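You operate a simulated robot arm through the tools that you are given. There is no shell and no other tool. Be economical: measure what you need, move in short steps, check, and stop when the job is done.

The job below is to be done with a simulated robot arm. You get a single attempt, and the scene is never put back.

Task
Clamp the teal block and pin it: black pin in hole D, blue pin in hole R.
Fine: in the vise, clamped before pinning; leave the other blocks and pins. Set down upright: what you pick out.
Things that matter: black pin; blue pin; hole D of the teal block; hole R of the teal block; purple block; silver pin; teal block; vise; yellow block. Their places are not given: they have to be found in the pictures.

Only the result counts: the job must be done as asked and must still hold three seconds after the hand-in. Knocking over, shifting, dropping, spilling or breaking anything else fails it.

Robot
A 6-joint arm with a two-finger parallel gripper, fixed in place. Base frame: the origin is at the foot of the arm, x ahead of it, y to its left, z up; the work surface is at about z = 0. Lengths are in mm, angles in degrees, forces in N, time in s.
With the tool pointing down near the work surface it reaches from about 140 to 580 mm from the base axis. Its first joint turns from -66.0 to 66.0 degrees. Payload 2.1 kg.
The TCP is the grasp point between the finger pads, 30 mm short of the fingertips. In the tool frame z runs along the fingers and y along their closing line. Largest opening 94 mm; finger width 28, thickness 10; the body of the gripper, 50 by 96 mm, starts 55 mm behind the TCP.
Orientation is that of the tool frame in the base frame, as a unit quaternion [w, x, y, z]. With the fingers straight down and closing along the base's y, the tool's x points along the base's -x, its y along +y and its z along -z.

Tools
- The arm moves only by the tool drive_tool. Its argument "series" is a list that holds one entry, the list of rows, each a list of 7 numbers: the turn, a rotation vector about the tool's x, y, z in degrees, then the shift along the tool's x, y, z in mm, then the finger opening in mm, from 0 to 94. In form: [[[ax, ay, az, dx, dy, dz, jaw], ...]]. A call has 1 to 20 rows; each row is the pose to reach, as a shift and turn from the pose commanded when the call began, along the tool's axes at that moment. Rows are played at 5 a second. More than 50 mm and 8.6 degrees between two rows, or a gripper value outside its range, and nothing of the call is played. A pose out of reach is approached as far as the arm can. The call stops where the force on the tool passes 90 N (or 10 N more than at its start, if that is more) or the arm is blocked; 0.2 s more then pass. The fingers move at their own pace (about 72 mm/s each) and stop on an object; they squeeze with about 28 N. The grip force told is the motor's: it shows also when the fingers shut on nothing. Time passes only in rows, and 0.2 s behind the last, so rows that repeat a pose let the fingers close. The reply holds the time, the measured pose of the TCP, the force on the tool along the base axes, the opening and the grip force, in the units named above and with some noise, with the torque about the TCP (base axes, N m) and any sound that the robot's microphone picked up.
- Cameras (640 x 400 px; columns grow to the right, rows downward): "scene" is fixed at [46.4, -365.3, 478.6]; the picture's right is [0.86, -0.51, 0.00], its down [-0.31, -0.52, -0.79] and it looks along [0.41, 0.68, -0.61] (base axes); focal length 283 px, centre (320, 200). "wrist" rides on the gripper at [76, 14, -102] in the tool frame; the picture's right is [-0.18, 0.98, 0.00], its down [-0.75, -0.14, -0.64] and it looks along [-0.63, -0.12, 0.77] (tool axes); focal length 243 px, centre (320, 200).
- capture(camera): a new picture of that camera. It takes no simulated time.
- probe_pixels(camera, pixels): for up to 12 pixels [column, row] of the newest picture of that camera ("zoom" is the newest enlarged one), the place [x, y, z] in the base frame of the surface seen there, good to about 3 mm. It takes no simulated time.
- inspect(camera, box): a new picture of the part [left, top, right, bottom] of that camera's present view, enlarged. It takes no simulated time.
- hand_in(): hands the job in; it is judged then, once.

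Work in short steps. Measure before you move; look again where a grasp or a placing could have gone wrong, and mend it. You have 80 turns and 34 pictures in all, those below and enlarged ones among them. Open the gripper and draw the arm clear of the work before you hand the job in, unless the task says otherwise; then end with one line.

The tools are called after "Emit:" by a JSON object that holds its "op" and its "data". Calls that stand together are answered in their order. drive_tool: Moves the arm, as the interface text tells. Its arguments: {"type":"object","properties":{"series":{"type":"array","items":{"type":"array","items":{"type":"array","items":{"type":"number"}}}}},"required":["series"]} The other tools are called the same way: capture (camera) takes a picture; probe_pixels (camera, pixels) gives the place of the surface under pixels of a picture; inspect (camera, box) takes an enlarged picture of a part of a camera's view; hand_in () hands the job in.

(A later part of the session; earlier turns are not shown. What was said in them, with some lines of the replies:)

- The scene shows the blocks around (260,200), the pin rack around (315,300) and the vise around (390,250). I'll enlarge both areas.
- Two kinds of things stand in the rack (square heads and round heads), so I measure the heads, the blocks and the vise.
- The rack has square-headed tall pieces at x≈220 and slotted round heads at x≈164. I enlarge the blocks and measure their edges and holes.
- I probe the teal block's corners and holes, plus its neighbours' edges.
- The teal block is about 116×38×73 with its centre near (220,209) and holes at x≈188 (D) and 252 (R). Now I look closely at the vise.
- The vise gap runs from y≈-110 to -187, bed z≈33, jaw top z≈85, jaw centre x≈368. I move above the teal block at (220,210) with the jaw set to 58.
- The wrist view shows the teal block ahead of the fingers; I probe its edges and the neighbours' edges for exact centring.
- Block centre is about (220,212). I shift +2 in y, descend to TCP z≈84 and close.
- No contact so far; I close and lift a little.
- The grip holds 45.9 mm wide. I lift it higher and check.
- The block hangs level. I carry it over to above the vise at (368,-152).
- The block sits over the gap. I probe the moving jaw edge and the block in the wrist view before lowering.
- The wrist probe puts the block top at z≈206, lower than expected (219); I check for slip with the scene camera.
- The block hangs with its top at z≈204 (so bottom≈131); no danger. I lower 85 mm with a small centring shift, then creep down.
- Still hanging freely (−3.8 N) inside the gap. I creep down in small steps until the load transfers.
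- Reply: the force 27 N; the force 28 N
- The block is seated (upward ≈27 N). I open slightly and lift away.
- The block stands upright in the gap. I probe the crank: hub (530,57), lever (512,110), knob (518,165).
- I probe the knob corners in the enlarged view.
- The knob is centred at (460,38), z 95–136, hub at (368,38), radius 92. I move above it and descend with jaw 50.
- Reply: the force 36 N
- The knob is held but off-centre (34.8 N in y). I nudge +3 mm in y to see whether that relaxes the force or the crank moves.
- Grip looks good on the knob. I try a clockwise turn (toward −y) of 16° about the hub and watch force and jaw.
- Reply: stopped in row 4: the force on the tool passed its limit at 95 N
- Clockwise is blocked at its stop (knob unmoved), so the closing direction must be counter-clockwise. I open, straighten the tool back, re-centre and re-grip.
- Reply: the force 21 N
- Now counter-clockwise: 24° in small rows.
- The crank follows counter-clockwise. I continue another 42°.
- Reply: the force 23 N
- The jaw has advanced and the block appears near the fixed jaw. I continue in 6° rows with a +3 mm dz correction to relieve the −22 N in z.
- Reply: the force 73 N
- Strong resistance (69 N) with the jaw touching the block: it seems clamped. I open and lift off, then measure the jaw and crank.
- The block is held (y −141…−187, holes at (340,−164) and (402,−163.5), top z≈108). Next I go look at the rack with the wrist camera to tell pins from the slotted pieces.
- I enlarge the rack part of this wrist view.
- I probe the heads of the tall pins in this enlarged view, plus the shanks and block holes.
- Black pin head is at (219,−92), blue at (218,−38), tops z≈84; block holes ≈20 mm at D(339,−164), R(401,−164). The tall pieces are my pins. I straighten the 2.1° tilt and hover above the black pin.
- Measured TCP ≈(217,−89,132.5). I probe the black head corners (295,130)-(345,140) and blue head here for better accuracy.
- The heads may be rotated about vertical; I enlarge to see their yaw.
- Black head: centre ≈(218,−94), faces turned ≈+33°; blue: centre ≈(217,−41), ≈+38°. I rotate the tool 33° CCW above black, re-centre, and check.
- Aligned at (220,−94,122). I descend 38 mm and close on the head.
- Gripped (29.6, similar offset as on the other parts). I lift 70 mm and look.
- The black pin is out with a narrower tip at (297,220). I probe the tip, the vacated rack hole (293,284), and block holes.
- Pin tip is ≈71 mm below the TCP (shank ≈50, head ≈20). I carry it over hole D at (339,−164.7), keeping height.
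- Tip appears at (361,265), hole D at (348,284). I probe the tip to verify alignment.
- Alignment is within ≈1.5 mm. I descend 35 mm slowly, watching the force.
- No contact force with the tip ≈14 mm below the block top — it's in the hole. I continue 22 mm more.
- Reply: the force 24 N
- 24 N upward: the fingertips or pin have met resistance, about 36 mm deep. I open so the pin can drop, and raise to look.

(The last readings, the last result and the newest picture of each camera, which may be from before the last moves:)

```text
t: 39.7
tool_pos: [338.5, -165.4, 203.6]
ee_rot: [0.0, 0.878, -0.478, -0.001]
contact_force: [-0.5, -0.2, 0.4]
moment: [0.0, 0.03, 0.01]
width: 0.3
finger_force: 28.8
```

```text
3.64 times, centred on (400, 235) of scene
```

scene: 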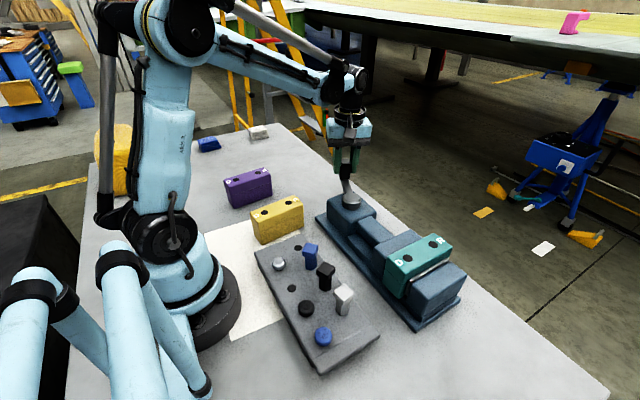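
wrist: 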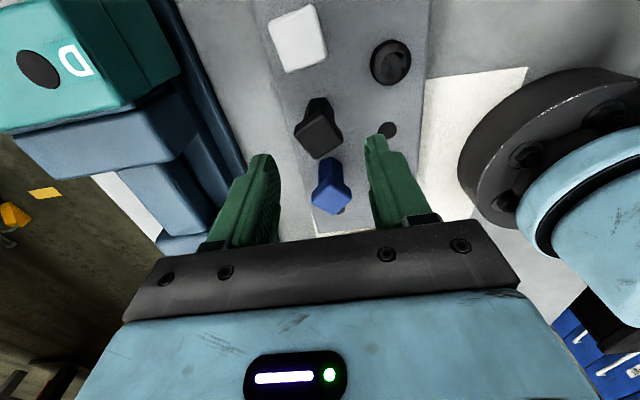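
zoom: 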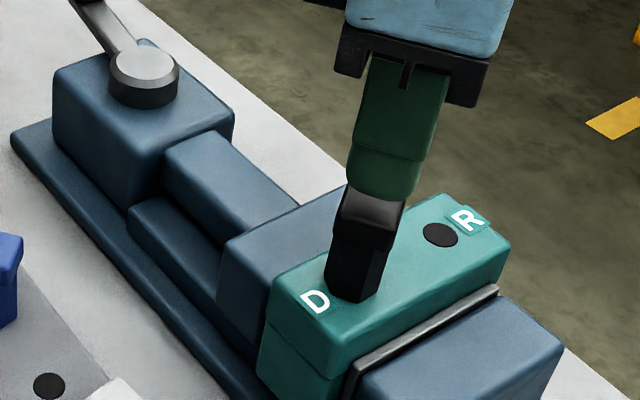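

The pin stands with its wide collar on the block face, as in the rack. I probe head top and collar foot to confirm seating (rack: top 52 above deck).

Emit:
{"op": "probe_pixels", "data": {"camera": "zoom", "pixels": [[365, 215], [345, 200], [400, 205], [355, 300], [328, 285], [378, 290], [355, 270], [440, 235]]}}

```text
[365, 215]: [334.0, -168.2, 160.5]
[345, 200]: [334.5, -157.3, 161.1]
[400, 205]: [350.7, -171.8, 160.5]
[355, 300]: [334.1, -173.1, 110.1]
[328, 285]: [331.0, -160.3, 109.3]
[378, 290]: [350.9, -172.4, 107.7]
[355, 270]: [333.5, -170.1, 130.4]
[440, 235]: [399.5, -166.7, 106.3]
```

Head top at 160.5 over a block face at ≈107.5 matches the rack seating (52 mm), so the black pin is in D. Next I hover over the blue pin at (218,−39.5), yaw +5° more.

Emit:
{"op": "drive_tool", "data": {"series": [[[0, 0, 0, 0, 0, -20, 0], [0, 0, 0, -42.7, 8.4, -20, 46], [0, 0, 0, -85.5, 16.7, -20, 46], [0, 0, -2, -128.2, 25.1, -20, 46], [0, 0, -5, -171, 33.5, -20, 46], [0, 0, -5, -171, 33.5, 20, 46], [0, 0, -5, -171, 33.5, 60, 46], [0, 0, -5, -171, 33.5, 78, 46], [0, 0, -5, -171, 33.5, 78, 46]]]}}

Emit:
{"op": "drive_tool", "data": {"series": [[[0, 0, 0, 0, 0, 0, 46]]]}}

Emit:
{"op": "probe_pixels", "data": {"camera": "scene", "pixels": [[310, 247]]}}

```text
t: 41.7
tool_pos: [218.2, -37.6, 123.7]
ee_rot: [0.0, 0.898, -0.439, 0.0]
contact_force: [0.2, -0.4, -0.1]
moment: [-0.01, -0.02, -0.01]
width: 46.0
finger_force: 0.1
```

```text
t: 42.1
tool_pos: [217.6, -37.0, 125.0]
ee_rot: [0.001, 0.899, -0.439, -0.001]
contact_force: [0.2, 0.1, 0.4]
moment: [0.0, -0.02, 0.0]
width: 46.1
finger_force: 0.0
```

```text
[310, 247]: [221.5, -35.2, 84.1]
```

TCP ≈(218,−37.3,124). I correct by −2 mm in y, descend 38 mm and close.

Emit:
{"op": "drive_tool", "data": {"series": [[[0, 0, 0, 1.8, 1, 0, 46], [0, 0, 0, 1.8, 1, 20, 46], [0, 0, 0, 1.8, 1, 38, 46], [0, 0, 0, 1.8, 1, 38, 46], [0, 0, 0, 1.8, 1, 38, 25], [0, 0, 0, 1.8, 1, 38, 12], [0, 0, 0, 1.8, 1, 38, 12]]]}}

```text
t: 43.7
tool_pos: [218.3, -40.2, 86.7]
ee_rot: [0.001, 0.899, -0.439, -0.002]
contact_force: [0.6, -0.8, 1.1]
moment: [-0.05, 0.04, -0.01]
width: 28.9
finger_force: 28.2
```

Gripped at 28.9. I lift 150 mm and travel to above R at (401,−164.7).

Emit:
{"op": "drive_tool", "data": {"series": [[[0, 0, 0, 0, 0, -10, 12], [0, 0, 0, 0, 0, -30, 12], [0, 0, 0, 0, 0, -70, 12], [0, 0, 0, 0, 0, -110, 12], [0, 0, 0, 0, 0, -150, 12], [0, 0, 0, 0, 0, -150, 12]]]}}

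Emit:
{"op": "drive_tool", "data": {"series": [[[0, 0, 0, 0, 0, 0, 12]]]}}

```text
t: 45.1
tool_pos: [218.1, -40.9, 237.2]
ee_rot: [0.0, 0.898, -0.439, 0.0]
contact_force: [-0.4, -0.2, -0.3]
moment: [-0.04, -0.04, 0.0]
width: 25.2
finger_force: 28.0
```

```text
t: 45.5
tool_pos: [217.6, -41.5, 236.1]
ee_rot: [0.0, 0.898, -0.439, 0.0]
contact_force: [0.1, -0.2, -0.3]
moment: [0.0, 0.02, 0.01]
width: 24.9
finger_force: 27.9
```

The pin is still held (width now 25). I travel to R and check there.

Emit:
{"op": "drive_tool", "data": {"series": [[[0, 0, 0, 35, -11.4, 0, 12], [0, 0, 0, 70.1, -22.8, 0, 12], [0, 0, 0, 105.1, -34.2, 0, 12], [0, 0, 0, 140.2, -45.6, 0, 12], [0, 0, 0, 175.2, -57, 0, 12], [0, 0, 0, 210.3, -68.4, 0, 12], [0, 0, 0, 210.3, -68.4, 0, 12], [0, 0, 0, 210.3, -68.4, 18, 12], [0, 0, 0, 210.3, -68.4, 36, 12], [0, 0, 0, 210.3, -68.4, 36, 12]]]}}

Emit:
{"op": "drive_tool", "data": {"series": [[[0, 0, 0, 0, 0, 0, 12]]]}}

Emit:
{"op": "inspect", "data": {"camera": "scene", "box": [370, 170, 470, 280]}}

```text
t: 47.7
tool_pos: [403.0, -164.6, 201.2]
ee_rot: [0.001, 0.899, -0.439, 0.0]
contact_force: [0.8, 0.3, -0.4]
moment: [-0.02, -0.01, 0.01]
width: 24.9
finger_force: 28.5
```

```text
t: 48.1
tool_pos: [402.6, -164.6, 201.6]
ee_rot: [-0.001, 0.898, -0.44, 0.001]
contact_force: [-0.7, 0.2, -0.6]
moment: [-0.03, -0.01, -0.03]
width: 25.2
finger_force: 28.2
```

```text
3.64 times, centred on (420, 225) of scene
```

zoom: 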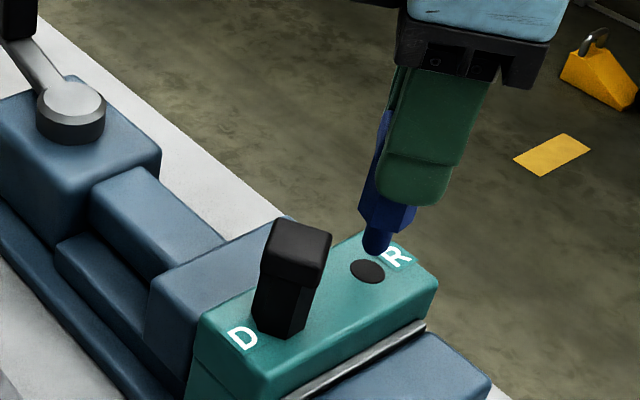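

The pin looks displaced or tilted to the left of the fingers. I probe tip, collar, and the visible upper part.

Emit:
{"op": "probe_pixels", "data": {"camera": "zoom", "pixels": [[376, 249], [376, 242], [366, 243], [386, 243], [386, 210], [365, 205], [400, 225], [372, 180], [384, 120], [380, 140], [376, 160], [368, 271]]}}

```text
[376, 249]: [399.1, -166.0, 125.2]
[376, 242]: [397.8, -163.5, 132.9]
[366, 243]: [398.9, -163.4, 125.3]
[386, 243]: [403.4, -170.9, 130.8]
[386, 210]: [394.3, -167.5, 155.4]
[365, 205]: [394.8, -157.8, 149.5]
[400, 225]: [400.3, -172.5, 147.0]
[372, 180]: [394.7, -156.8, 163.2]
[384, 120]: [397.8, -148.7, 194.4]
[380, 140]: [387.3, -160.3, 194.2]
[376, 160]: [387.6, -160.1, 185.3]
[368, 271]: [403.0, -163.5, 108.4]
```

The tip (≈401.3,−164.7) lies over R and the pin is upright, just turned in yaw. I shift slightly and descend 36 mm slowly.

Emit:
{"op": "drive_tool", "data": {"series": [[[0, 0, 0, -0.4, 0.5, 8, 12], [0, 0, 0, -0.4, 0.5, 16, 12], [0, 0, 0, -0.4, 0.5, 22, 12], [0, 0, 0, -0.4, 0.5, 27, 12], [0, 0, 0, -0.4, 0.5, 30, 12], [0, 0, 0, -0.4, 0.5, 30, 12]]]}}

```text
t: 49.5
tool_pos: [400.2, -164.3, 169.8]
ee_rot: [0.001, 0.898, -0.439, 0.0]
contact_force: [-0.4, -6.5, 0.6]
moment: [-0.37, 0.02, 0.02]
width: 24.8
finger_force: 28.0
```

The tip is in the hole but side-loaded (Fy −6.5), so I shift −1.2 mm in y and go down 6 mm.

Emit:
{"op": "drive_tool", "data": {"series": [[[0, 0, 0, 1, 0.7, 0, 12], [0, 0, 0, 1, 0.7, 3, 12], [0, 0, 0, 1, 0.7, 6, 12], [0, 0, 0, 1, 0.7, 6, 12]]]}}

```text
t: 50.5
tool_pos: [400.3, -164.4, 166.4]
ee_rot: [-0.001, 0.898, -0.439, 0.0]
contact_force: [1.0, -0.4, 38.6]
moment: [0.22, 0.01, 0.01]
width: 25.2
finger_force: 27.6
```

38 N up at TCP 166: near seating (black seats at head top ≈160.5). I press 3 mm more gently, then release and rise.

Emit:
{"op": "drive_tool", "data": {"series": [[[0, 0, 0, 0, 0, 1.5, 12], [0, 0, 0, 0, 0, 3, 12], [0, 0, 0, 0, 0, 3, 12]]]}}

```text
t: 51.1
tool_pos: [401.1, -164.7, 164.8]
ee_rot: [0.0, 0.899, -0.438, -0.002]
contact_force: [0.0, 0.2, 17.1]
moment: [0.01, -0.06, -0.01]
width: 25.2
finger_force: 28.7
stopped in row 3: the force on the tool passed its limit at 91 N (the readings are from after the stop); the commanded pose is now the measured one
```

It is firmly bottomed (91 N, lateral forces zero). I release, rise and look.

Emit:
{"op": "drive_tool", "data": {"series": [[[0, 0, 0, 0, 0, 0, 46], [0, 0, 0, 0, 0, 0, 46], [0, 0, 0, 0, 0, -25, 46], [0, 0, 0, 0, 0, -65, 46], [0, 0, 0, -40, 0, -90, 46], [0, 0, 0, -80, 0, -100, 46], [0, 0, 0, -120, 0, -100, 46], [0, 0, 0, -120, 0, -100, 46]]]}}

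Emit:
{"op": "inspect", "data": {"camera": "scene", "box": [350, 170, 470, 300]}}

```text
t: 52.9
tool_pos: [326.9, -71.9, 264.8]
ee_rot: [0.0, 0.899, -0.439, -0.002]
contact_force: [-0.4, -0.2, -1.0]
moment: [-0.01, 0.01, -0.02]
width: 45.8
finger_force: 0.1
```

```text
3.08 times, centred on (410, 235) of scene
```

zoom: 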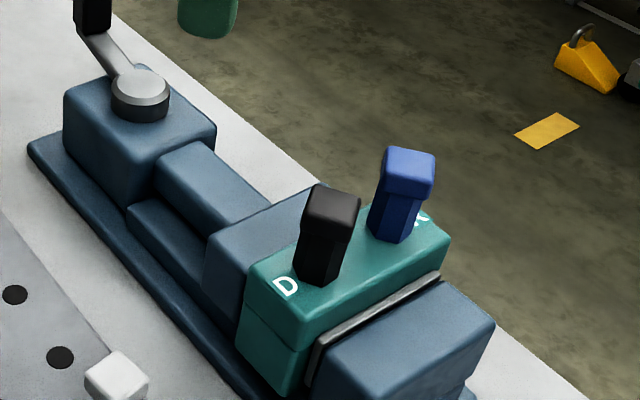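

Emit:
{"op": "probe_pixels", "data": {"camera": "zoom", "pixels": [[332, 202], [408, 158], [395, 160], [425, 162], [320, 200], [345, 205], [392, 240], [318, 283], [385, 165], [400, 152]]}}

```text
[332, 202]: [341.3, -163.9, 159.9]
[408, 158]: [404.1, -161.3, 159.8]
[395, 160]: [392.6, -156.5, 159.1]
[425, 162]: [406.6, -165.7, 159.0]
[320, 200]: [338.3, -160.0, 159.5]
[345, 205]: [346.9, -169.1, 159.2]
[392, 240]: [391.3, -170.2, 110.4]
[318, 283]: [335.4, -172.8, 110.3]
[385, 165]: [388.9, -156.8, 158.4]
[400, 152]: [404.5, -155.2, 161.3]
```

Both heads top out at z≈159.5 and stand upright, both seated. I take a last overall picture to check the other objects.

Emit:
{"op": "capture", "data": {"camera": "scene"}}

```text
0 pictures are left
```

scene: 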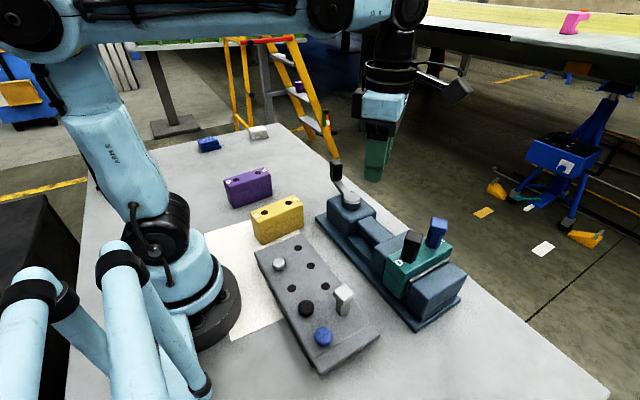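

The teal block is clamped and both pins are seated. The other blocks and pins are where they were, and the arm is clear with the gripper open, so I hand in.

Emit:
{"op": "hand_in", "data": {}}

```text
The job is handed in.
```

I handed the job in with the teal block clamped in the vise, the black pin in hole D and the blue pin in hole R; I took the tall square-headed pieces, not the round-headed ones, to be the pins.
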